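You operate a simulated robot arm through the tools that you are given. There is no shell and no other tool.

You are at the controls of a simulated robot arm. One attempt, no reset.

TASK
Brush kiln wash over the top of the setter plate.
Fine: no bare patch; brush back in its holder, lid back on the pot. Set down upright: black wash brush. A coat counts when it lies all over at full strength: go over it till it gets no stronger.

Only the result counts: the job must be done as asked and must still hold three seconds after the hand-in. Knocking over, shifting, dropping, spilling or breaking anything else fails it. A push-on lid holds only when it is set on centred and level and pressed home; a screw cap is set on level and turned clockwise until tight.

THE ROBOT
A 6-joint arm with a two-finger parallel gripper, fixed in place. Base frame: the origin is at the foot of the arm, x ahead of it, y to its left, z up; the work surface is at about z = 0.783. Lengths are in m, angles in degrees, forces in N, time in s.
With the tool pointing down near the work surface it reaches from about 0.24 to 0.64 m from the base axis. Its first joint turns from -66.0 to 66.0 degrees. Payload 2.7 kg.
The tool frame sits at the grasp point between the pads (the TCP): z along the fingers, y along the line on which they close. The tips reach 0.023 m beyond it. Largest opening 0.094 m; finger width 0.038, thickness 0.01; the body of the gripper, 0.054 by 0.096 m, starts 0.039 m behind the TCP.
Orientation is that of the tool frame in the base frame, as a unit quaternion [x, y, z, w]. With the fingers straight down and closing along the base's y, the tool's x points along the base's -x, its y along +y and its z along -z.

THE INTERFACE
- The arm moves only by the tool send_rows. Its argument "increments" is one flat list of numbers, 7 for each row, row after row: the shift along the tool's x, y, z in m, then the turn, a rotation vector about the tool's x, y, z in rad, then the gripper command, from -1 (shut) to 1 (fully open), values between in proportion. In form: [x, y, z, ax, ay, az, claw, x, y, z, ax, ay, az, claw, ...]. A call has 1 to 20 rows; each row is the pose to reach, as a shift and turn from the pose commanded when the call began, along the tool's axes at that moment. Each row takes 0.2 s and may step no farther than 0.05 m and 8.6 degrees from the row before; otherwise, or with a gripper value out of range, the whole call is refused. Where a pose cannot be reached the arm comes as near as it can. A force on the tool above 50 N (or 10 N above the force at the start of the call, whichever is more), or a blocked arm, ends the call early, and 0.2 s more pass. Each finger travels about 0.045 m/s and halts on what it meets, pressing with about 43 N; the grip force reading is that of the motor and also rises with nothing between the fingers. The clock runs only during rows and for 0.2 s after the last one: add rows that repeat a pose to give the fingers time. The reply holds the time, the measured pose of the TCP, the force on the tool along the base axes, the opening and the grip force, in the units named above and with some noise, with the torque about the TCP (base axes, N m) and any sound that the robot's microphone picked up.
- Cameras (640 x 400 px; columns grow to the right, rows downward): "scene" is fixed at [0.0578, -0.4078, 1.4083]; the picture's right is [0.91, -0.42, 0.00], its down [-0.20, -0.42, -0.88] and it looks along [0.37, 0.80, -0.47] (base axes); focal length 299 px, centre (320, 200). "wrist" rides on the gripper at [0.086, 0.016, -0.075] in the tool frame; the picture's right is [-0.18, 0.98, 0.00], its down [-0.58, -0.11, -0.81] and it looks along [-0.79, -0.15, 0.59] (tool axes); focal length 243 px, centre (320, 200).
- capture(camera): a new picture of that camera. The clock stands still meanwhile.
- locate(camera, pixels): there is no depth. For up to 12 entries [column, row, z] of the newest picture of that camera ("zoom" is the newest enlarged one), the place [x, y] in the base frame at which the ray of that pixel passes the height z, good to about 0.003 m, but the place of the scene camera against the robot may be out by one fixed shift of up to 0.018 m in any direction. The clock stands still meanwhile.
- zoom(camera, box): a new picture of the part [left, top, right, bottom] of that camera's present view, enlarged. The clock stands still meanwhile.
- sign_off(): hands the job in; it is judged then, once.

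Open the gripper and draw the arm clear of the work before you hand the job in, unless the task says otherwise.

The tools are called after "Emit:" by a JSON object that holds its "method" and its "body". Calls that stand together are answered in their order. send_rows: Moves the arm, as the interface text tells. Its arguments: {"type":"object","properties":{"increments":{"type":"array"}},"required":["increments"]} The other tools are called the same way: capture (camera) takes a picture; locate (camera, pixels) gives the place at which the rays of pixels pass given heights; zoom (camera, box) takes an enlarged picture of a part of a camera's view; sign_off () hands the job in.

At the start:

```text
clock: 0.0
tcp_pos: [0.3644, 0.0323, 1.2094]
tool_rot: [-0.001, 1.0, 0.0, 0.001]
ft_force: [0.0, 0.3, 0.3]
torque: [0.0, -0.03, -0.01]
grip_width: 0.0941
grip_force: 0.1
```

scene: 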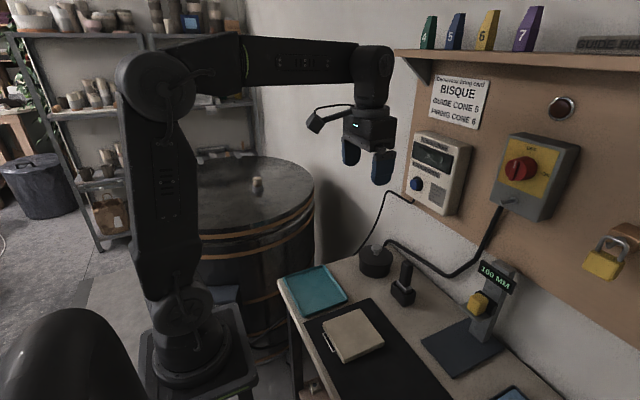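
wrist: 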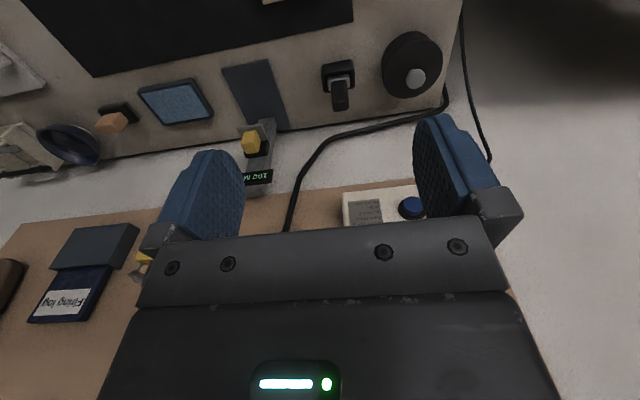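

The scene shows a pot at about (375,260), a brush in a holder at about (403,283), and a plate at about (352,335). I'll zoom in to see each of them better.

Emit:
{"method": "zoom", "body": {"camera": "scene", "box": [270, 220, 430, 320]}}

Emit:
{"method": "zoom", "body": {"camera": "scene", "box": [270, 280, 462, 400]}}

Emit:
{"method": "zoom", "body": {"camera": "scene", "box": [400, 240, 640, 400]}}

Emit:
{"method": "zoom", "body": {"camera": "wrist", "box": [220, 20, 460, 170]}}

```text
4.00 times, centred on (350, 270) of scene
```

zoom: 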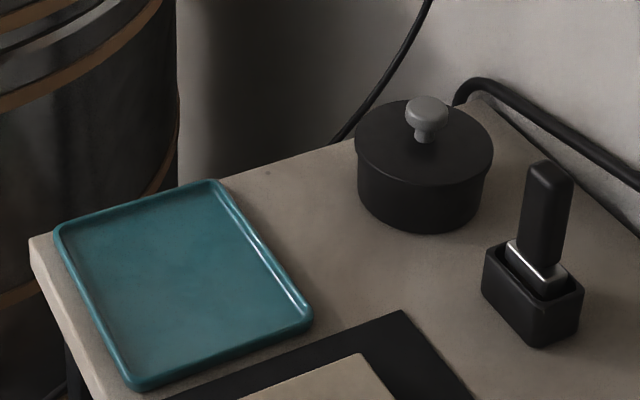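

```text
3.33 times, centred on (366, 340) of scene
```

zoom: 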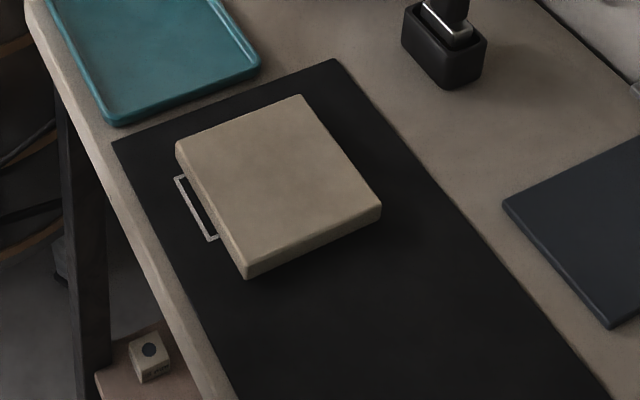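

```text
2.50 times, centred on (520, 320) of scene
```

zoom: 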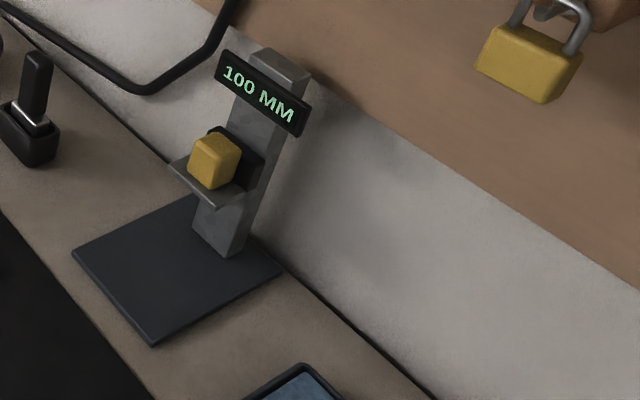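

```text
2.67 times, centred on (340, 95) of wrist
```

zoom: 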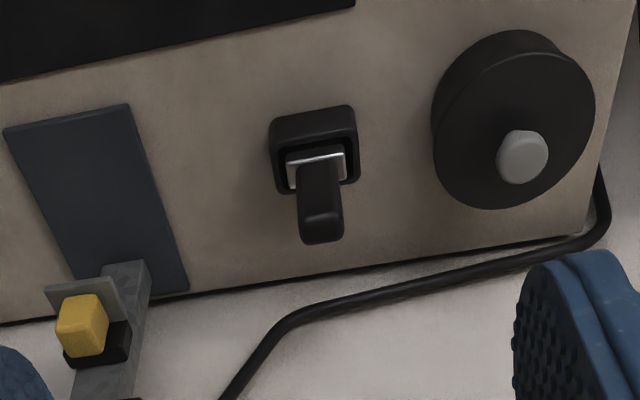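

Now the far right of the bench, which shows at the left of the wrist view, plus locating rays for the main items.

Emit:
{"method": "zoom", "body": {"camera": "wrist", "box": [0, 0, 240, 150]}}

Emit:
{"method": "locate", "body": {"camera": "scene", "pixels": [[376, 250, 0.86], [377, 246, 0.88], [376, 270, 0.783], [402, 297, 0.783], [407, 264, 0.9], [323, 322, 0.8], [357, 308, 0.8], [380, 341, 0.8], [340, 361, 0.8], [367, 298, 0.783], [304, 322, 0.783]]}}

Emit:
{"method": "locate", "body": {"camera": "wrist", "pixels": [[415, 79, 0.88], [340, 95, 0.9], [338, 72, 0.81], [410, 60, 0.86]]}}

```text
2.67 times, centred on (120, 75) of wrist
```

zoom: 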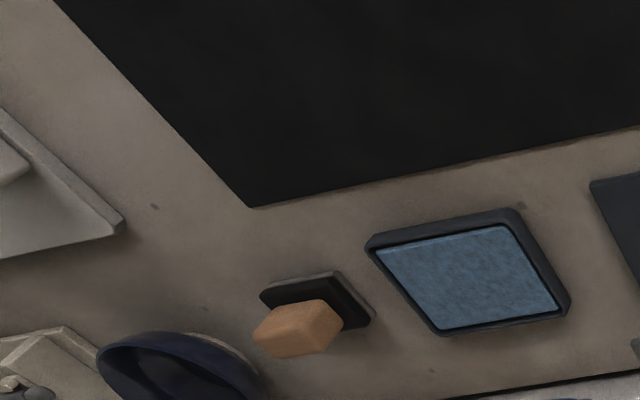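

```text
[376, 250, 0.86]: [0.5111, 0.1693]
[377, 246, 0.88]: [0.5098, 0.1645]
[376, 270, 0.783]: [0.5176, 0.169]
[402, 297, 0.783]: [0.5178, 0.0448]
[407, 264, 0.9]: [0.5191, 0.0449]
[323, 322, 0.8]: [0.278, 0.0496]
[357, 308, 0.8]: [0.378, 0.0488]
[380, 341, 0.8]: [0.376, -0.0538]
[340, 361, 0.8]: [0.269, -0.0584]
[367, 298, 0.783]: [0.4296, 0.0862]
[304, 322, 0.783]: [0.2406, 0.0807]
```

```text
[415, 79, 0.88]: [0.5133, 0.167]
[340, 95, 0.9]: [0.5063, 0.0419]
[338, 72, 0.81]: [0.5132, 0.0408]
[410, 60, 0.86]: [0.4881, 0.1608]
```

The knob is near (0.51,0.166) and the brush near (0.51,0.043). I'll bring the wrist camera lower, between them, for a close look.

Emit:
{"method": "send_rows", "body": {"increments": [-0.007, 0.014, 0.032, 0, 0, 0, 1, -0.014, 0.028, 0.064, 0, 0, 0, 1, -0.021, 0.042, 0.096, 0, 0, 0, 1, -0.028, 0.055, 0.128, 0, 0, 0, 1, -0.036, 0.068, 0.16, 0, 0, 0, 1, -0.036, 0.068, 0.16, 0, 0, 0, 1]}}

Emit:
{"method": "capture", "body": {"camera": "wrist"}}

Emit:
{"method": "capture", "body": {"camera": "scene"}}

```text
clock: 1.4
tcp_pos: [0.4027, 0.1008, 1.0517]
tool_rot: [-0.001, 1.0, 0.0, 0.001]
ft_force: [-0.3, -0.3, 0.2]
torque: [-0.02, 0.01, 0.0]
grip_width: 0.0941
grip_force: 0.0
```

```text
taken
```

wrist: 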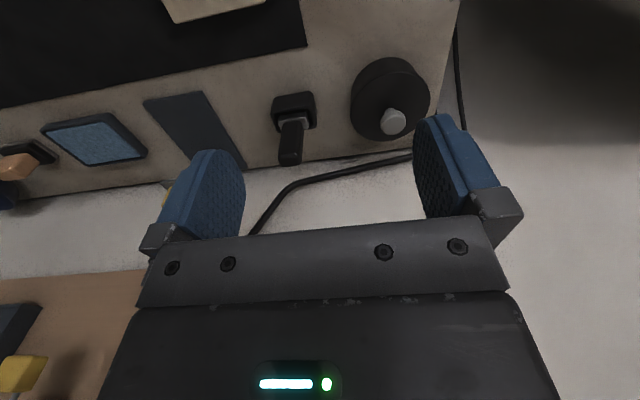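

```text
taken
```

scene: 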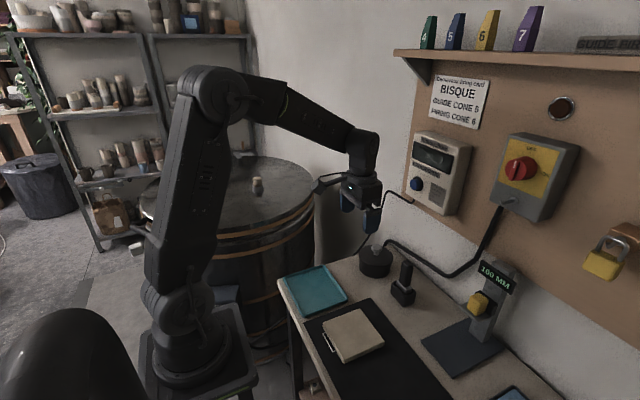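

The wrist view shows the knob at (393,121) and the brush handle at (290,140). Zooming in to measure them.

Emit:
{"method": "zoom", "body": {"camera": "wrist", "box": [250, 40, 450, 165]}}

Emit:
{"method": "locate", "body": {"camera": "wrist", "pixels": [[395, 122, 0.88], [395, 122, 0.87], [395, 122, 0.86], [290, 158, 0.9], [290, 158, 0.88], [290, 158, 0.91]]}}

```text
3.20 times, centred on (350, 102) of wrist
```

zoom: 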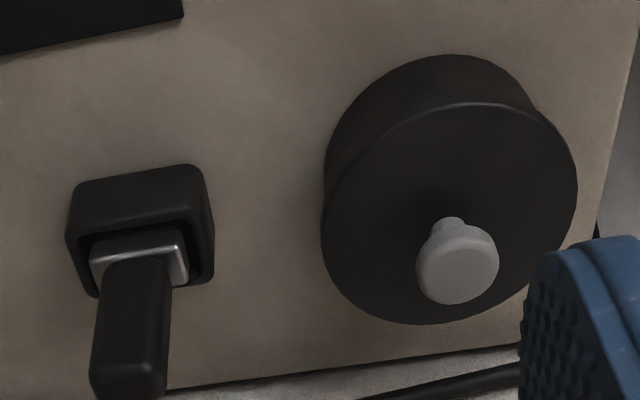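

```text
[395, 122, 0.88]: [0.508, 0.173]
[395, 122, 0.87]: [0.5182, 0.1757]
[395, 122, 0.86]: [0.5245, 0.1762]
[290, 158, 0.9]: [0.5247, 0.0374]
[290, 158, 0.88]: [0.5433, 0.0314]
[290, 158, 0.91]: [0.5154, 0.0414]
```

I'll go lower in front of the pot, at about (0.40, 0.166, 0.96), for a near-level view of the knob and lid height.

Emit:
{"method": "send_rows", "body": {"increments": [0.003, 0.022, 0.03, 0, 0, 0, 1, 0.003, 0.044, 0.06, 0, 0, 0, 1, 0.003, 0.066, 0.095, 0, 0, 0, 1, 0.003, 0.066, 0.095, 0, 0, 0, 1]}}

Emit:
{"method": "capture", "body": {"camera": "wrist"}}

Emit:
{"method": "zoom", "body": {"camera": "wrist", "box": [180, 60, 420, 210]}}

```text
clock: 2.4
tcp_pos: [0.3957, 0.169, 0.9539]
tool_rot: [-0.001, 1.0, 0.001, 0.001]
ft_force: [-0.4, -0.2, -0.4]
torque: [0.01, 0.03, 0.02]
grip_width: 0.0938
grip_force: 0.1
```

```text
taken
```

wrist: 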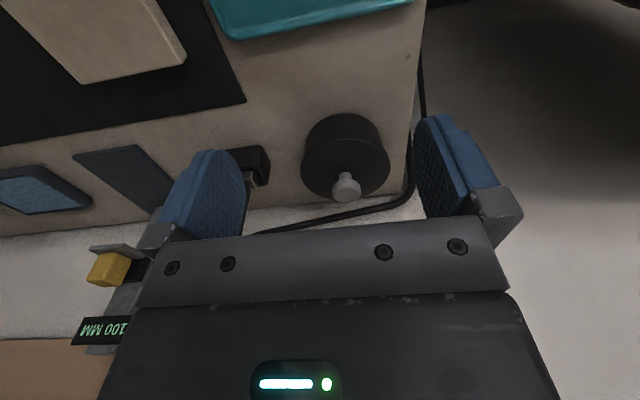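

```text
2.67 times, centred on (300, 135) of wrist
```

zoom: 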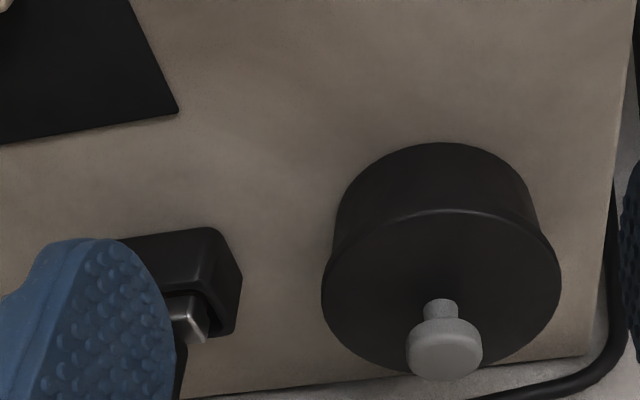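

Now I'll locate the knob, lid rim and pot base in this enlarged picture.

Emit:
{"method": "locate", "body": {"camera": "zoom", "pixels": [[445, 355, 0.86], [445, 355, 0.87], [445, 355, 0.88], [435, 143, 0.783], [440, 209, 0.84], [440, 372, 0.84], [322, 290, 0.84], [560, 280, 0.84], [440, 209, 0.85], [440, 372, 0.85], [322, 290, 0.85], [560, 280, 0.85]]}}

```text
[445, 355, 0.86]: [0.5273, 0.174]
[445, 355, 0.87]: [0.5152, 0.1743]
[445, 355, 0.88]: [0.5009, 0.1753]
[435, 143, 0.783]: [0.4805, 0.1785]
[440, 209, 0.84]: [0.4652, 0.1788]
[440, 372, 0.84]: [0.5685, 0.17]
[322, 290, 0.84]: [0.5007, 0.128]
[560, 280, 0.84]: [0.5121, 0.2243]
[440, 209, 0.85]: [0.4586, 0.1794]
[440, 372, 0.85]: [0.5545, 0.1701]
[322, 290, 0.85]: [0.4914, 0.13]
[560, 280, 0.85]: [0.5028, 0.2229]
```

The lid looks to be centred near (0.517,0.175) with its top at about z=0.84 and the knob top at about 0.868. Now locating the tray (a possible lid rest), the plate and other free space in the scene view.

Emit:
{"method": "capture", "body": {"camera": "scene"}}

Emit:
{"method": "locate", "body": {"camera": "scene", "pixels": [[285, 277.5, 0.793], [323.75, 265.75, 0.793], [348, 300.5, 0.793], [303.75, 317, 0.793], [376.25, 278.25, 0.783], [376.25, 266.5, 0.84], [424, 342, 0.783], [462, 325, 0.783], [375, 254, 0.84], [319, 323, 0.8], [336, 363, 0.783], [323, 336, 0.783]]}}

```text
taken
```

scene: 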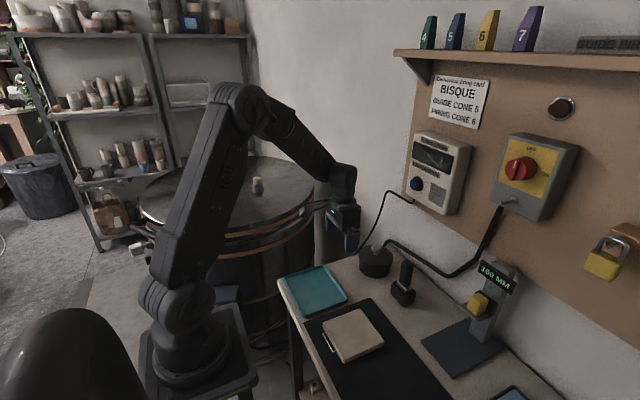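

```text
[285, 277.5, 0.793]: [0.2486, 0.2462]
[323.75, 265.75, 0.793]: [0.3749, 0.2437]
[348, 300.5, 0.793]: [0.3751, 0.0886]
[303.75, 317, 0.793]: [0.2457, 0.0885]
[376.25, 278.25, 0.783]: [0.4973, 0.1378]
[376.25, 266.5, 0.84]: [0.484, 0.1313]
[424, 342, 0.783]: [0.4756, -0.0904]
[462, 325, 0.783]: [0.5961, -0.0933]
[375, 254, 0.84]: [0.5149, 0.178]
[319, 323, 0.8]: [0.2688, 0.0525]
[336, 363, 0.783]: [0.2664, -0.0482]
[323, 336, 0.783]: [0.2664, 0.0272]
```

Lid centre estimates agree (about 0.516, 0.176). Tray spans about x 0.247–0.375, y 0.09–0.245, big enough to hold the lid. I move above the knob, staying high, then look.

Emit:
{"method": "send_rows", "body": {"increments": [-0.03, 0.002, 0, 0, 0, 0, 1, -0.06, 0.004, 0, 0, 0, 0, 1, -0.09, 0.005, 0, 0, 0, 0, 1, -0.12, 0.006, 0, 0, 0, 0, 1, -0.12, 0.006, 0.015, 0, 0, 0, 1, -0.12, 0.006, 0.025, 0, 0, 0, 1, -0.12, 0.006, 0.025, 0, 0, 0, 1]}}

Emit:
{"method": "capture", "body": {"camera": "wrist"}}

Emit:
{"method": "zoom", "body": {"camera": "scene", "box": [330, 200, 450, 275]}}

```text
clock: 4.0
tcp_pos: [0.5175, 0.1729, 0.9296]
tool_rot: [-0.001, 1.0, 0.0, 0.001]
ft_force: [0.2, 0.4, 0.0]
torque: [-0.01, 0.01, 0.02]
grip_width: 0.094
grip_force: 0.0
```

```text
taken
```

wrist: 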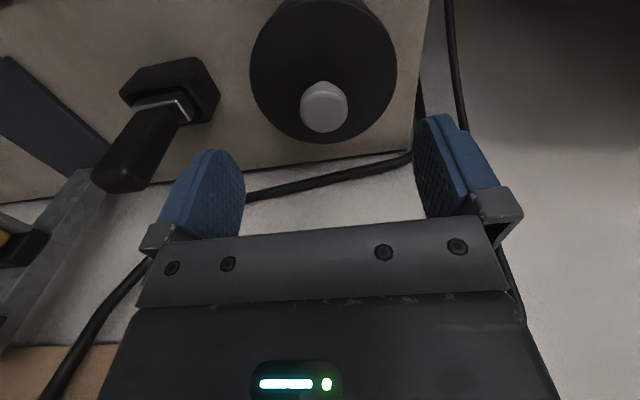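

```text
5.33 times, centred on (390, 238) of scene
```

zoom: 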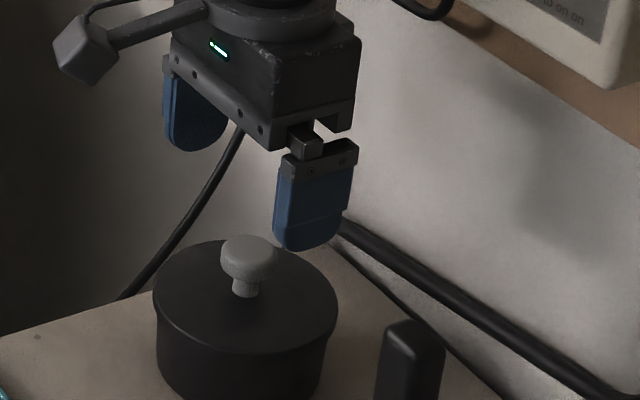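

The knob is at (324,106) in the wrist view. Locating it at several heights for triangulation, along with the brush handle top.

Emit:
{"method": "locate", "body": {"camera": "wrist", "pixels": [[324, 108, 0.86], [324, 108, 0.87], [324, 108, 0.88], [324, 70, 0.84], [250, 70, 0.84], [397, 62, 0.84], [118, 180, 0.88], [118, 180, 0.9], [118, 180, 0.91]]}}

```text
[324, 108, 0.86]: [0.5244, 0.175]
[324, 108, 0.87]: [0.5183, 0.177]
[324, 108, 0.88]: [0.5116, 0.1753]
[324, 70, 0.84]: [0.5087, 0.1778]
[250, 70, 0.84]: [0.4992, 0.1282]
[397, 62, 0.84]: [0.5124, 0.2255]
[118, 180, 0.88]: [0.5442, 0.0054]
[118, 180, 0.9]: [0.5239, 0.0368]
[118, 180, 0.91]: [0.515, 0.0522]
```

Knob centre is about (0.519,0.176), cap about 0.03 wide. Descending over it with open fingers, stopping at TCP z of about 0.88.

Emit:
{"method": "send_rows", "body": {"increments": [-0.0015, 0.003, 0.015, 0, 0, 0, 1, -0.0015, 0.003, 0.03, 0, 0, 0, 1, -0.0015, 0.003, 0.045, 0, 0, 0, 1, -0.0015, 0.003, 0.05, 0, 0, 0, 1, -0.0015, 0.003, 0.05, 0, 0, 0, 1]}}

Emit:
{"method": "capture", "body": {"camera": "wrist"}}

Emit:
{"method": "zoom", "body": {"camera": "scene", "box": [330, 215, 426, 275]}}

```text
clock: 5.2
tcp_pos: [0.5189, 0.175, 0.8821]
tool_rot: [-0.001, 1.0, -0.001, 0.001]
ft_force: [0.1, -0.5, -1.3]
torque: [0.02, -0.01, 0.0]
grip_width: 0.0939
grip_force: 0.2
```

```text
taken
```

wrist: 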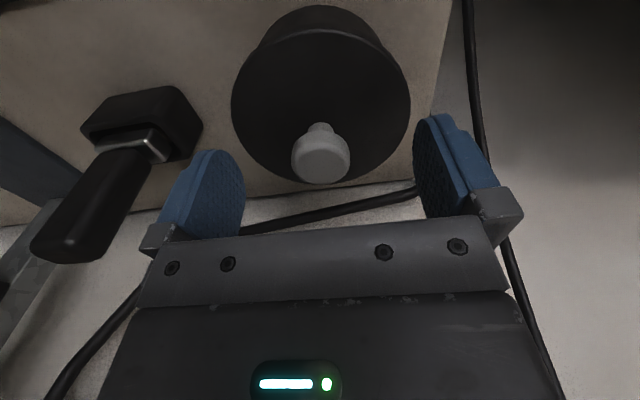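

```text
6.67 times, centred on (378, 245) of scene
```

zoom: 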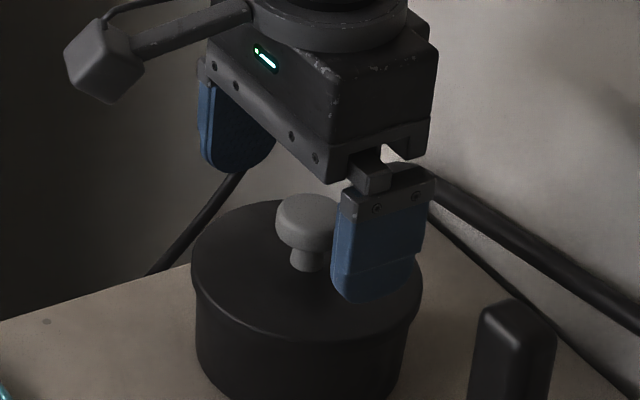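

Checking the knob's position again from this closer view.

Emit:
{"method": "locate", "body": {"camera": "wrist", "pixels": [[321, 160, 0.86], [321, 160, 0.87], [321, 160, 0.88], [321, 100, 0.84], [232, 102, 0.84], [410, 100, 0.84], [321, 100, 0.835]]}}

```text
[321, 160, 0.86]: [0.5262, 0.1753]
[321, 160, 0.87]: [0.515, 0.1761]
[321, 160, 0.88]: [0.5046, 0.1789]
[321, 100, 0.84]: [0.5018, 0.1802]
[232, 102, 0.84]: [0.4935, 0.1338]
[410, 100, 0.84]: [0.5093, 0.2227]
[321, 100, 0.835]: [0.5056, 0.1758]
```

Knob y is about 0.176, so shifting +0.001, lowering 8 mm and closing to about 0.04 to check centring before gripping.

Emit:
{"method": "send_rows", "body": {"increments": [0, 0.001, 0.004, 0, 0, 0, 1, 0, 0.001, 0.009, 0, 0, 0, 1, 0, 0.001, 0.009, 0, 0, 0, 0.5, 0, 0.001, 0.009, 0, 0, 0, 0, 0, 0.001, 0.009, 0, 0, 0, -0.15, 0, 0.001, 0.009, 0, 0, 0, -0.15, 0, 0.001, 0.009, 0, 0, 0, -0.15]}}

Emit:
{"method": "capture", "body": {"camera": "wrist"}}

Emit:
{"method": "zoom", "body": {"camera": "scene", "box": [330, 215, 426, 275]}}

Emit:
{"method": "zoom", "body": {"camera": "wrist", "box": [220, 100, 412, 220]}}

```text
clock: 6.8
tcp_pos: [0.5204, 0.1768, 0.8705]
tool_rot: [-0.001, 1.0, -0.001, 0.001]
ft_force: [-0.2, -0.2, 0.4]
torque: [0.02, 0.02, -0.01]
grip_width: 0.0402
grip_force: 0.1
```

```text
taken
```

wrist: 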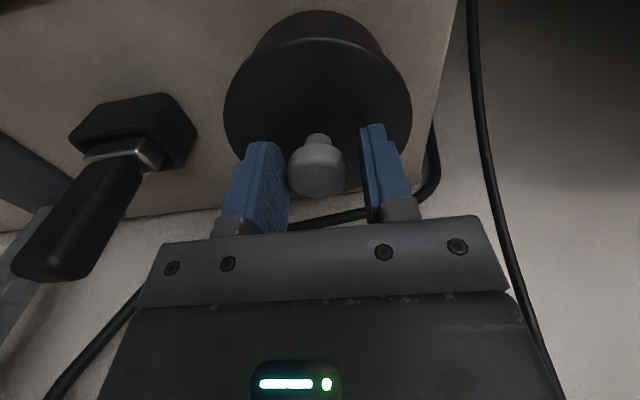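

```text
6.67 times, centred on (378, 245) of scene
```

zoom: 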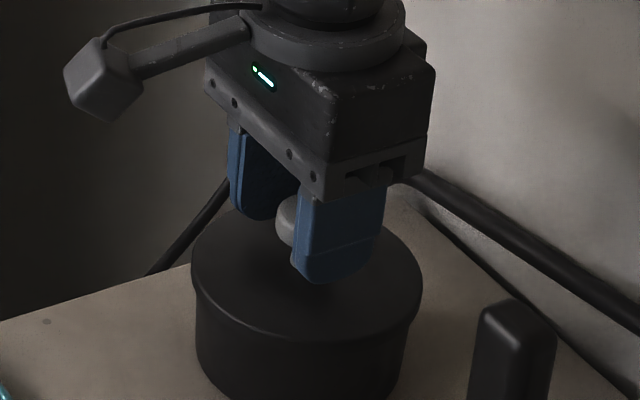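

```text
3.33 times, centred on (316, 160) of wrist
```

zoom: 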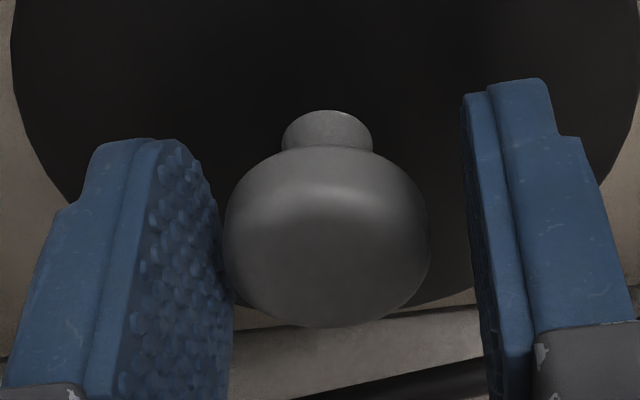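

The knob sits about midway between the pads. Closing on it.

Emit:
{"method": "send_rows", "body": {"increments": [0, 0, 0, 0, 0, 0, -0.3, 0, 0, 0, 0, 0, 0, -0.45, 0, 0, 0, 0, 0, 0, -1, 0, 0, 0, 0, 0, 0, -1]}}

Emit:
{"method": "zoom", "body": {"camera": "wrist", "box": [220, 100, 412, 220]}}

Emit:
{"method": "zoom", "body": {"camera": "scene", "box": [330, 215, 426, 275]}}

```text
clock: 7.8
tcp_pos: [0.5207, 0.1771, 0.8702]
tool_rot: [-0.001, 1.0, 0.0, 0.0]
ft_force: [0.0, -0.2, -0.2]
torque: [-0.01, 0.01, 0.01]
grip_width: 0.0303
grip_force: 43.1
heard: snap
```

```text
3.33 times, centred on (316, 160) of wrist
```

zoom: 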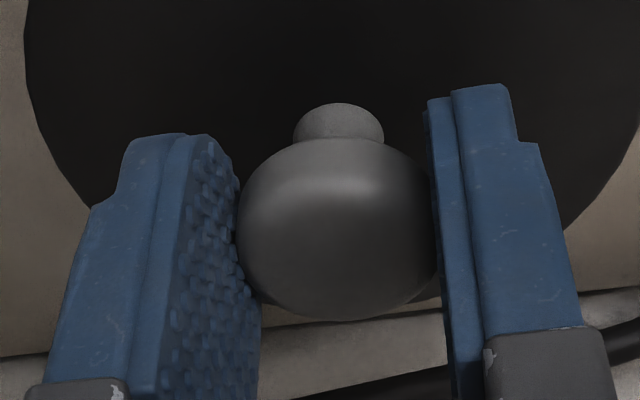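

```text
6.67 times, centred on (378, 245) of scene
```

zoom: 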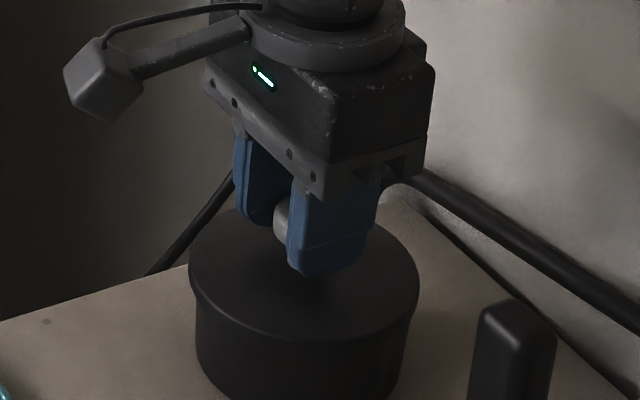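

Gripped at 0.0303 m; the "snap" suggests the push-on lid came free. Lifting straight up slowly, then checking that the pot stayed put.

Emit:
{"method": "send_rows", "body": {"increments": [0, 0, -0.003, 0, 0, 0, -1, 0, 0, -0.007, 0, 0, 0, -1, 0, 0, -0.013, 0, 0, 0, -1, 0, 0, -0.02, 0, 0, 0, -1, 0, 0, -0.03, 0, 0, 0, -1, 0, 0, -0.045, 0, 0, 0, -1, 0, 0, -0.06, 0, 0, 0, -1, 0, 0, -0.075, 0, 0, 0, -1, 0, 0, -0.09, 0, 0, 0, -1]}}

Emit:
{"method": "zoom", "body": {"camera": "scene", "box": [330, 200, 442, 270]}}

Emit:
{"method": "capture", "body": {"camera": "wrist"}}

Emit:
{"method": "capture", "body": {"camera": "scene"}}

```text
clock: 9.8
tcp_pos: [0.52, 0.1768, 0.959]
tool_rot: [-0.002, 1.0, 0.0, 0.001]
ft_force: [0.0, -0.9, 0.1]
torque: [0.04, 0.01, -0.01]
grip_width: 0.0001
grip_force: 42.2
```

```text
5.71 times, centred on (386, 235) of scene
```

zoom: 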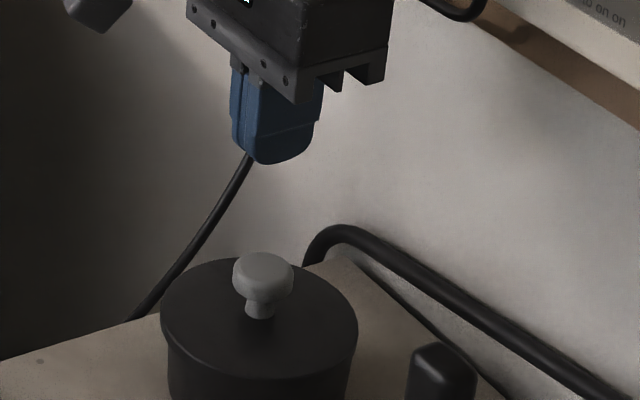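

```text
taken
```

wrist: 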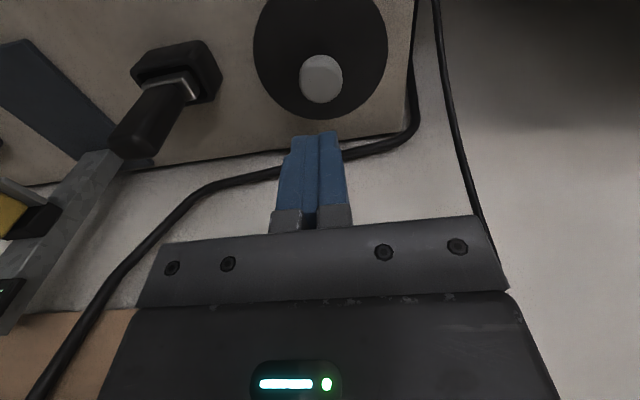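

```text
taken
```

scene: 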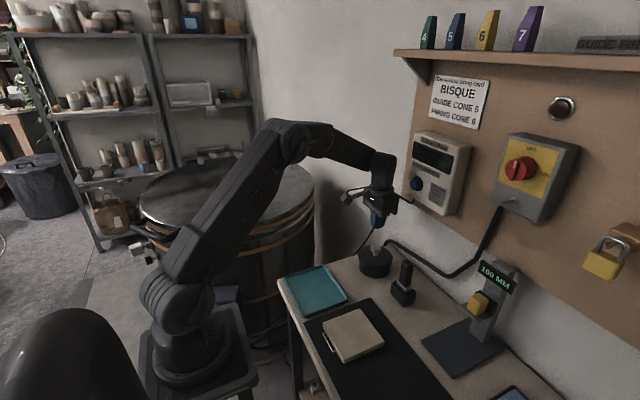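

The fingers are shut and empty: the grip slipped off and the lid is still on the pot. Checking whether the pot or lid moved, with the same zoom boxes as before.

Emit:
{"method": "zoom", "body": {"camera": "scene", "box": [330, 215, 426, 275]}}

Emit:
{"method": "zoom", "body": {"camera": "scene", "box": [270, 220, 430, 320]}}

Emit:
{"method": "zoom", "body": {"camera": "scene", "box": [356, 235, 404, 265]}}

Emit:
{"method": "zoom", "body": {"camera": "wrist", "box": [230, 0, 422, 120]}}

```text
6.67 times, centred on (378, 245) of scene
```

zoom: 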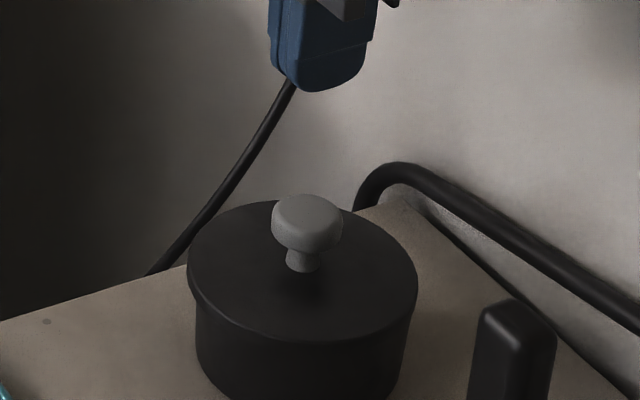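

```text
4.00 times, centred on (350, 270) of scene
```

zoom: 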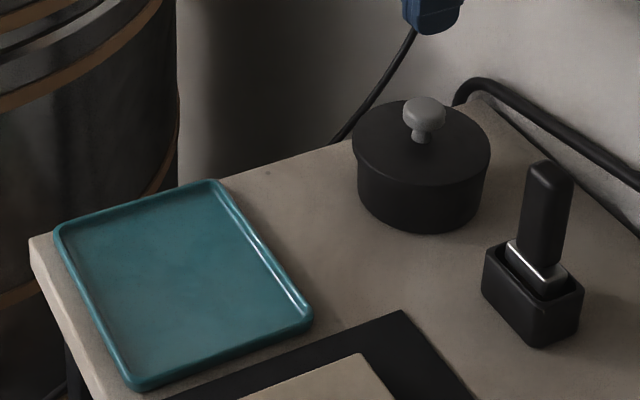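

```text
13.33 times, centred on (380, 250) of scene
```

zoom: 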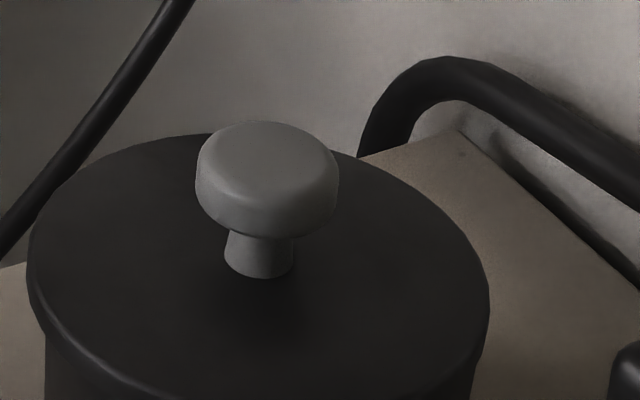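

```text
3.33 times, centred on (326, 60) of wrist
```

zoom: 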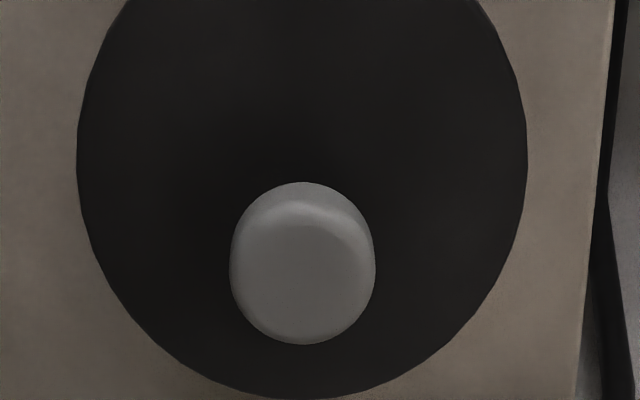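

The pot body is where it was, but the lid has shifted about 2 mm towards the camera's left, so it has popped loose. I'll locate the knob afresh and grip it lower.

Emit:
{"method": "locate", "body": {"camera": "zoom", "pixels": [[303, 268, 0.868], [303, 268, 0.873], [231, 275, 0.866], [375, 270, 0.866], [78, 170, 0.842], [527, 150, 0.842], [301, 396, 0.842]]}}

Emit:
{"method": "send_rows", "body": {"increments": [0, 0, -0.004, 0, 0, 0, 1, 0, 0, -0.004, 0, 0, 0, 1, 0, 0, -0.004, 0, 0, 0, 1, 0, 0, -0.004, 0, 0, 0, 1, 0, 0, -0.004, 0, 0, 0, 1, 0, 0, -0.004, 0, 0, 0, 1]}}

```text
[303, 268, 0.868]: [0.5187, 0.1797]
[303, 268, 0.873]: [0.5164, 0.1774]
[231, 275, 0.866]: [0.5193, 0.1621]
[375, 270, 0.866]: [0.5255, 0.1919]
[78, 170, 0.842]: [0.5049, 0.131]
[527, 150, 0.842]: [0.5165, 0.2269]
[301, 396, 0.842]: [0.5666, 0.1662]
```

```text
clock: 11.2
tcp_pos: [0.5202, 0.1785, 0.964]
tool_rot: [-0.001, 1.0, 0.0, 0.0]
ft_force: [0.0, 0.7, -0.5]
torque: [0.02, 0.02, 0.01]
grip_width: 0.0941
grip_force: 0.0
```

Going straight back down over the knob, and then creeping down in small steps while watching the force.

Emit:
{"method": "send_rows", "body": {"increments": [0, 0, 0.03, 0, 0, 0, 1, 0, 0, 0.055, 0, 0, 0, 1, 0, 0, 0.075, 0, 0, 0, 1, 0, 0, 0.088, 0, 0, 0, 1, 0, 0, 0.094, 0, 0, 0, 1, 0, 0, 0.094, 0, 0, 0, 1]}}

Emit:
{"method": "zoom", "body": {"camera": "scene", "box": [356, 230, 404, 260]}}

Emit:
{"method": "zoom", "body": {"camera": "wrist", "box": [220, 80, 444, 220]}}

```text
clock: 12.6
tcp_pos: [0.5185, 0.1778, 0.8689]
tool_rot: [0.0, 1.0, -0.001, 0.001]
ft_force: [0.2, -0.3, -0.5]
torque: [-0.04, 0.04, -0.02]
grip_width: 0.0939
grip_force: 0.1
```

```text
13.33 times, centred on (380, 245) of scene
```

zoom: 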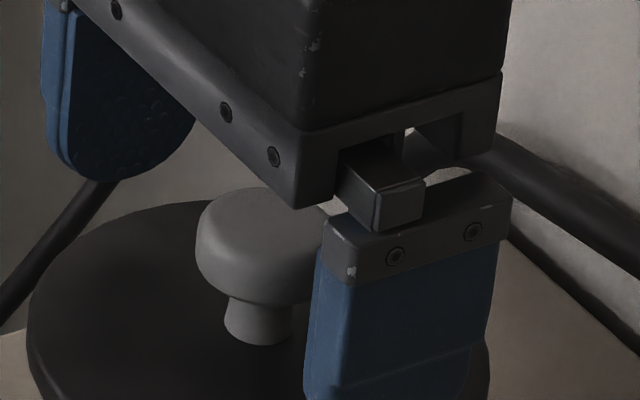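

```text
2.86 times, centred on (332, 150) of wrist
```

zoom: 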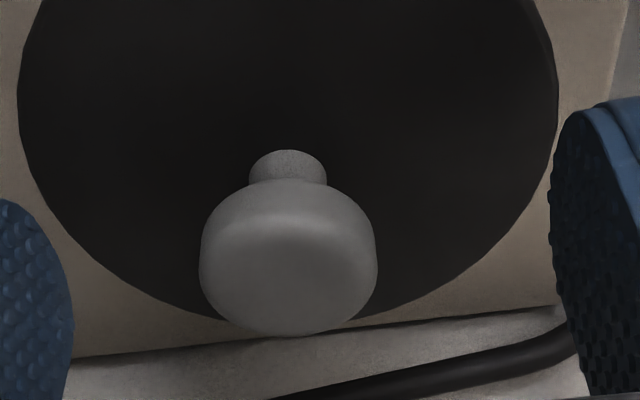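

The knob is centred on the TCP column at (321,172). Creeping down 3 mm.

Emit:
{"method": "send_rows", "body": {"increments": [0, 0, 0.001, 0, 0, 0, 1, 0, 0, 0.002, 0, 0, 0, 1, 0, 0, 0.003, 0, 0, 0, 1, 0, 0, 0.003, 0, 0, 0, 1]}}

```text
clock: 13.6
tcp_pos: [0.519, 0.1778, 0.8673]
tool_rot: [-0.001, 1.0, 0.0, 0.001]
ft_force: [-0.2, 0.8, 0.7]
torque: [0.02, -0.01, -0.01]
grip_width: 0.094
grip_force: 0.0
```

No contact yet, so another 4 mm down in 1 mm steps.

Emit:
{"method": "send_rows", "body": {"increments": [0, 0, 0.001, 0, 0, 0, 1, 0, 0, 0.002, 0, 0, 0, 1, 0, 0, 0.003, 0, 0, 0, 1, 0, 0, 0.003, 0, 0, 0, 1]}}

Emit:
{"method": "zoom", "body": {"camera": "scene", "box": [346, 225, 410, 265]}}

```text
clock: 14.6
tcp_pos: [0.5203, 0.1773, 0.864]
tool_rot: [0.0, 1.0, -0.001, 0.0]
ft_force: [0.0, 0.6, 0.1]
torque: [-0.03, -0.03, -0.02]
grip_width: 0.0939
grip_force: 0.0
```

```text
10.00 times, centred on (378, 245) of scene
```

zoom: 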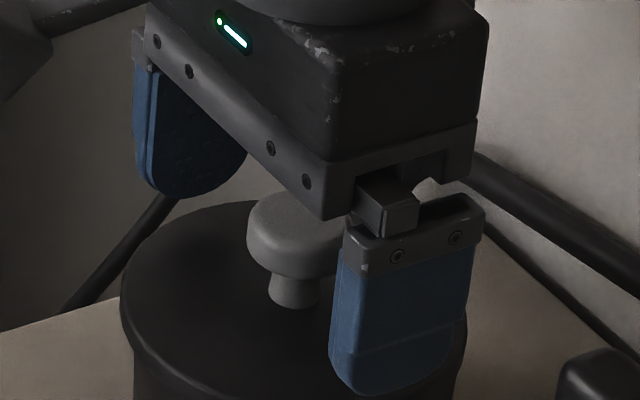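

At full opening the fingers straddle the lid rim, so I can't feel the lid top here. I raise 5 mm, close to 0.045 and then creep down.

Emit:
{"method": "send_rows", "body": {"increments": [0, 0, -0.003, 0, 0, 0, 1, 0, 0, -0.006, 0, 0, 0, 1, 0, 0, -0.006, 0, 0, 0, 0.5, 0, 0, -0.006, 0, 0, 0, 0, 0, 0, -0.006, 0, 0, 0, -0.1, 0, 0, -0.006, 0, 0, 0, -0.1, 0, 0, -0.005, 0, 0, 0, -0.1, 0, 0, -0.004, 0, 0, 0, -0.1, 0, 0, -0.003, 0, 0, 0, -0.1, 0, 0, -0.003, 0, 0, 0, -0.1]}}

Emit:
{"method": "zoom", "body": {"camera": "scene", "box": [346, 225, 410, 265]}}

```text
clock: 16.8
tcp_pos: [0.5212, 0.1772, 0.8673]
tool_rot: [-0.001, 1.0, -0.001, 0.001]
ft_force: [-0.3, 0.2, 0.1]
torque: [-0.03, 0.01, 0.0]
grip_width: 0.0424
grip_force: 0.0
```

```text
10.00 times, centred on (378, 245) of scene
```

zoom: 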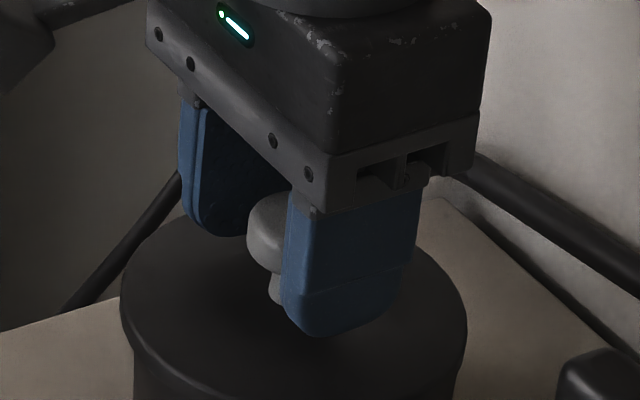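

Still no contact, and the fingertips look a few mm above the lid. Continuing down 4 mm in 1 mm steps.

Emit:
{"method": "send_rows", "body": {"increments": [0, 0, 0.001, 0, 0, 0, -0.1, 0, 0, 0.002, 0, 0, 0, -0.1, 0, 0, 0.003, 0, 0, 0, -0.1, 0, 0, 0.004, 0, 0, 0, -0.1, 0, 0, 0.004, 0, 0, 0, -0.1]}}

```text
clock: 18.0
tcp_pos: [0.5198, 0.1778, 0.8629]
tool_rot: [0.0, 1.0, 0.0, 0.001]
ft_force: [1.1, 0.4, -0.1]
torque: [-0.01, 0.02, -0.01]
grip_width: 0.0424
grip_force: 0.0
```

No contact still; another 3 mm.

Emit:
{"method": "send_rows", "body": {"increments": [0, 0, 0.001, 0, 0, 0, -0.1, 0, 0, 0.002, 0, 0, 0, -0.1, 0, 0, 0.003, 0, 0, 0, -0.1, 0, 0, 0.003, 0, 0, 0, -0.1]}}

Emit:
{"method": "zoom", "body": {"camera": "scene", "box": [346, 225, 410, 265]}}

```text
clock: 19.0
tcp_pos: [0.5201, 0.1788, 0.8613]
tool_rot: [-0.001, 1.0, 0.0, 0.001]
ft_force: [-0.4, 0.2, -0.5]
torque: [0.02, 0.01, -0.02]
grip_width: 0.042
grip_force: 0.0
```

```text
10.00 times, centred on (378, 245) of scene
```

zoom: 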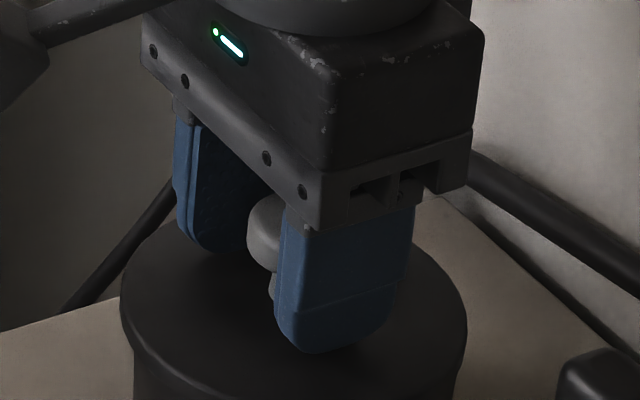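

Fingertips are now well below the cap's underside. Closing here, then a tiny lift to check the hold.

Emit:
{"method": "send_rows", "body": {"increments": [0, 0, 0, 0, 0, 0, -0.25, 0, 0, 0, 0, 0, 0, -0.35, 0, 0, 0, 0, 0, 0, -1, 0, 0, 0, 0, 0, 0, -1, 0, 0, -0.001, 0, 0, 0, -1, 0, 0, -0.002, 0, 0, 0, -1, 0, 0, -0.003, 0, 0, 0, -1, 0, 0, -0.004, 0, 0, 0, -1, 0, 0, -0.004, 0, 0, 0, -1]}}

Emit:
{"method": "zoom", "body": {"camera": "scene", "box": [346, 225, 410, 265]}}

```text
clock: 21.0
tcp_pos: [0.52, 0.1776, 0.8645]
tool_rot: [-0.002, 1.0, -0.001, 0.001]
ft_force: [-0.7, -0.1, -1.5]
torque: [-0.01, -0.01, 0.05]
grip_width: 0.03
grip_force: 42.9
```

```text
10.00 times, centred on (378, 245) of scene
```

zoom: 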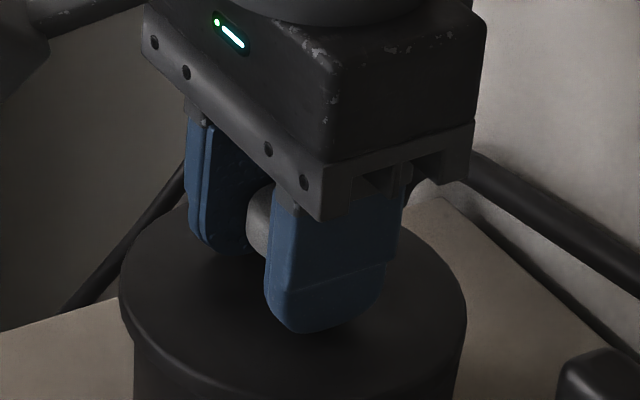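

The grip holds at 0.030 m and the tool carries about 1.5 N, consistent with the lid's weight. Lifting further, slowly.

Emit:
{"method": "send_rows", "body": {"increments": [0, 0, -0.002, 0, 0, 0, -1, 0, 0, -0.004, 0, 0, 0, -1, 0, 0, -0.007, 0, 0, 0, -1, 0, 0, -0.01, 0, 0, 0, -1, 0, 0, -0.015, 0, 0, 0, -1, 0, 0, -0.02, 0, 0, 0, -1, 0, 0, -0.03, 0, 0, 0, -1, 0, 0, -0.03, 0, 0, 0, -1]}}

Emit:
{"method": "zoom", "body": {"camera": "scene", "box": [330, 205, 442, 275]}}

```text
clock: 22.8
tcp_pos: [0.5206, 0.1774, 0.8954]
tool_rot: [-0.001, 1.0, 0.0, 0.001]
ft_force: [1.0, 1.3, -0.8]
torque: [0.0, 0.04, -0.01]
grip_width: 0.0301
grip_force: 43.1
```

```text
5.71 times, centred on (386, 240) of scene
```

zoom: 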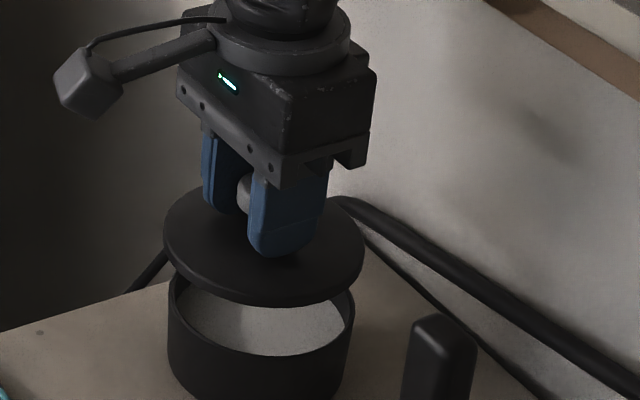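

The lid is off and white wash is visible inside the pot. Raising further to look at the open pot and measure its centre.

Emit:
{"method": "send_rows", "body": {"increments": [0, 0, -0.025, 0, 0, 0, -1, 0, 0, -0.05, 0, 0, 0, -1, 0, 0, -0.075, 0, 0, 0, -1, 0.03, 0, -0.1, 0, 0, 0, -1, 0.06, 0, -0.1, 0, 0, 0, -1, 0.09, 0, -0.1, 0, 0, 0, -1, 0.12, 0, -0.1, 0, 0, 0, -1, 0.12, 0, -0.1, 0, 0, 0, -1]}}

Emit:
{"method": "capture", "body": {"camera": "wrist"}}

Emit:
{"method": "zoom", "body": {"camera": "scene", "box": [330, 225, 442, 295]}}

```text
clock: 24.6
tcp_pos: [0.3993, 0.1763, 0.9962]
tool_rot: [-0.001, 1.0, -0.001, 0.002]
ft_force: [0.7, 0.3, -0.8]
torque: [0.02, 0.01, 0.03]
grip_width: 0.0301
grip_force: 42.6
```

```text
taken
```

wrist: 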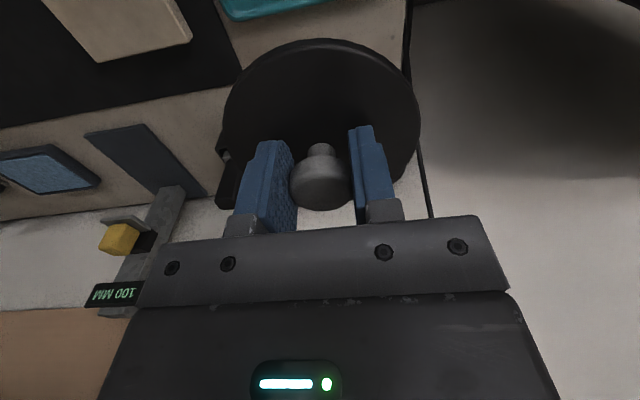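

```text
5.71 times, centred on (386, 260) of scene
```

zoom: 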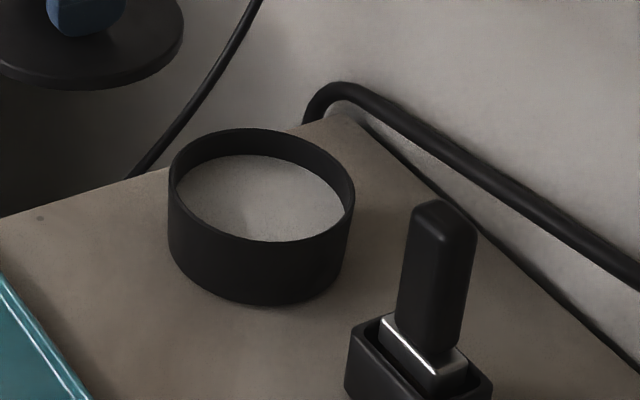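

The lid hides the pot from the wrist camera for now. Moving the lid over the tray centre (about 0.31, 0.168).

Emit:
{"method": "send_rows", "body": {"increments": [0.03, -0.003, 0, 0, 0, 0, -1, 0.06, -0.006, 0, 0, 0, 0, -1, 0.088, -0.008, 0, 0, 0, 0, -1, 0.088, -0.008, 0.03, 0, 0, 0, -1, 0.088, -0.008, 0.06, 0, 0, 0, -1, 0.088, -0.008, 0.09, 0, 0, 0, -1, 0.088, -0.008, 0.11, 0, 0, 0, -1, 0.088, -0.008, 0.11, 0, 0, 0, -1]}}

Emit:
{"method": "zoom", "body": {"camera": "scene", "box": [250, 220, 410, 320]}}

Emit:
{"method": "capture", "body": {"camera": "wrist"}}

```text
clock: 26.4
tcp_pos: [0.3115, 0.1695, 0.8809]
tool_rot: [0.0, 1.0, 0.0, 0.001]
ft_force: [-0.1, 0.8, -1.2]
torque: [-0.03, -0.01, -0.01]
grip_width: 0.0302
grip_force: 42.7
```

```text
4.00 times, centred on (330, 270) of scene
```

zoom: 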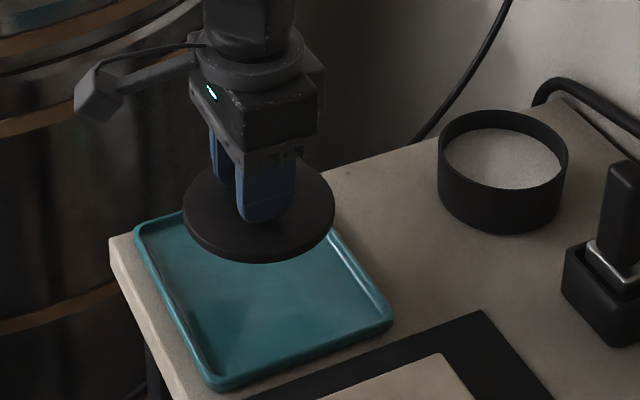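

```text
taken
```

wrist: 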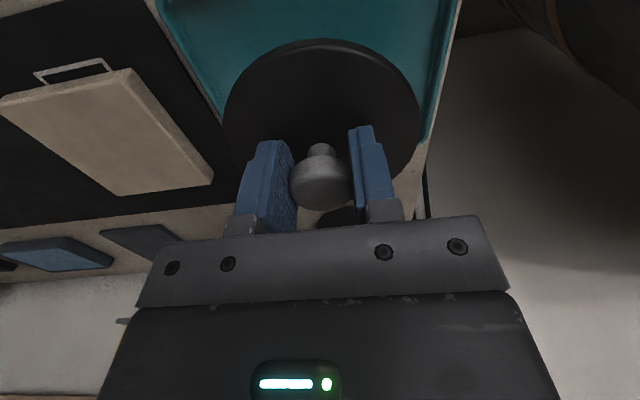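

Locating the tray's edges from the wrist view to check centring before lowering.

Emit:
{"method": "locate", "body": {"camera": "wrist", "pixels": [[190, 60, 0.793], [215, 110, 0.793], [447, 60, 0.793], [432, 130, 0.793], [425, 150, 0.793], [418, 165, 0.793]]}}

Emit:
{"method": "zoom", "body": {"camera": "wrist", "box": [180, 60, 460, 235]}}

```text
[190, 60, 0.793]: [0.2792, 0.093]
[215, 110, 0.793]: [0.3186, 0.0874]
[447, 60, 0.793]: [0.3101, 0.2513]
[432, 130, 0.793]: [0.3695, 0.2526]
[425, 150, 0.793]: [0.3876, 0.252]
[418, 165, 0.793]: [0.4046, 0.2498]
```

```text
2.29 times, centred on (320, 148) of wrist
```

zoom: 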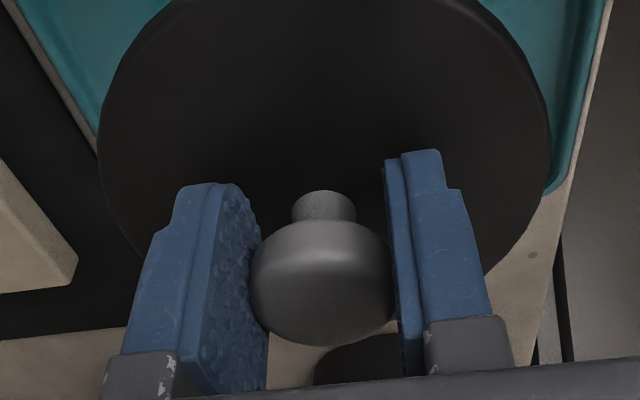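

The tray spans y 0.09–0.25 and x up to about 0.38, so the lid is centred. Lowering to near contact.

Emit:
{"method": "send_rows", "body": {"increments": [0, 0, 0.02, 0, 0, 0, -1, 0, 0, 0.04, 0, 0, 0, -1, 0, 0, 0.047, 0, 0, 0, -1, 0, 0, 0.049, 0, 0, 0, -1, 0, 0, 0.051, 0, 0, 0, -1, 0, 0, 0.051, 0, 0, 0, -1]}}

Emit:
{"method": "zoom", "body": {"camera": "scene", "box": [266, 240, 362, 300]}}

```text
clock: 27.8
tcp_pos: [0.3123, 0.1693, 0.8332]
tool_rot: [-0.001, 1.0, 0.001, 0.001]
ft_force: [-0.1, 0.3, -1.1]
torque: [0.02, -0.01, -0.01]
grip_width: 0.0301
grip_force: 43.3
```

```text
6.67 times, centred on (314, 270) of scene
```

zoom: 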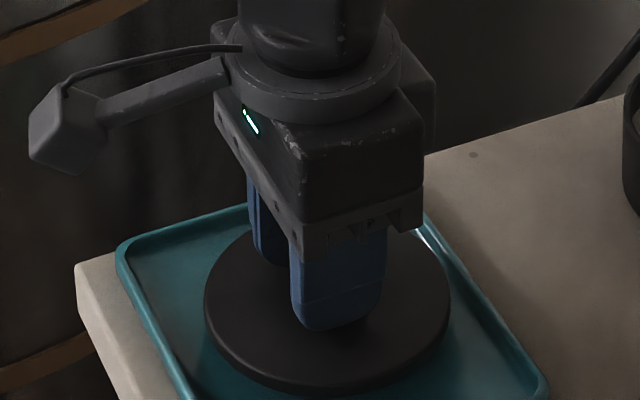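

Just above the tray now; continuing down 1 mm at a time.

Emit:
{"method": "send_rows", "body": {"increments": [0, 0, 0.001, 0, 0, 0, -1, 0, 0, 0.002, 0, 0, 0, -1, 0, 0, 0.003, 0, 0, 0, -1, 0, 0, 0.004, 0, 0, 0, -1, 0, 0, 0.004, 0, 0, 0, -1]}}

Emit:
{"method": "zoom", "body": {"camera": "scene", "box": [266, 250, 362, 310]}}

```text
clock: 29.0
tcp_pos: [0.3105, 0.1687, 0.8305]
tool_rot: [-0.001, 1.0, -0.001, 0.001]
ft_force: [0.3, 0.2, -0.8]
torque: [0.0, -0.03, 0.0]
grip_width: 0.0303
grip_force: 43.3
```

```text
6.67 times, centred on (314, 280) of scene
```

zoom: 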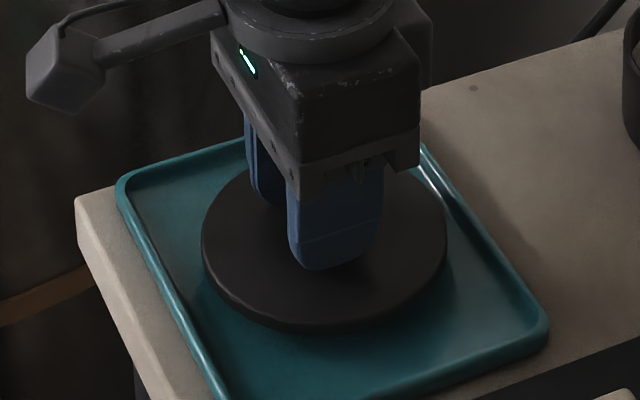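

No contact force yet (still about −1 N weight). Down another 4 mm.

Emit:
{"method": "send_rows", "body": {"increments": [0, 0, 0.001, 0, 0, 0, -1, 0, 0, 0.002, 0, 0, 0, -1, 0, 0, 0.003, 0, 0, 0, -1, 0, 0, 0.004, 0, 0, 0, -1, 0, 0, 0.004, 0, 0, 0, -1]}}

```text
clock: 30.2
tcp_pos: [0.3118, 0.1694, 0.8251]
tool_rot: [-0.001, 1.0, 0.0, 0.001]
ft_force: [-0.3, -0.4, -0.8]
torque: [0.02, 0.0, -0.01]
grip_width: 0.0301
grip_force: 43.0
```

Still hanging free; another 4 mm.

Emit:
{"method": "send_rows", "body": {"increments": [0, 0, 0.001, 0, 0, 0, -1, 0, 0, 0.002, 0, 0, 0, -1, 0, 0, 0.003, 0, 0, 0, -1, 0, 0, 0.004, 0, 0, 0, -1, 0, 0, 0.004, 0, 0, 0, -1]}}

Emit:
{"method": "zoom", "body": {"camera": "scene", "box": [266, 250, 362, 310]}}

```text
clock: 31.4
tcp_pos: [0.3115, 0.1686, 0.8212]
tool_rot: [-0.001, 1.0, 0.0, 0.001]
ft_force: [-0.6, 0.2, -0.4]
torque: [-0.02, 0.01, 0.0]
grip_width: 0.03
grip_force: 43.1
```

```text
6.67 times, centred on (314, 280) of scene
```

zoom: 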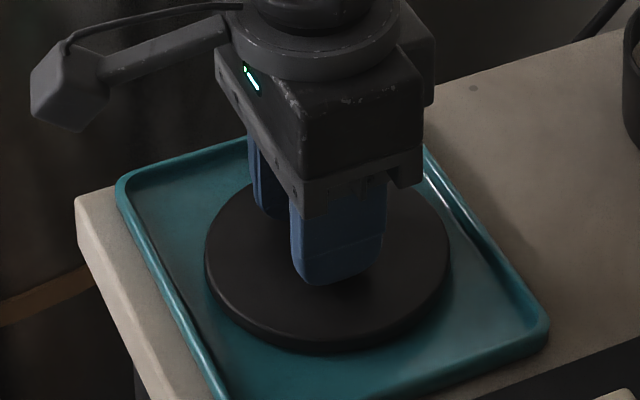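

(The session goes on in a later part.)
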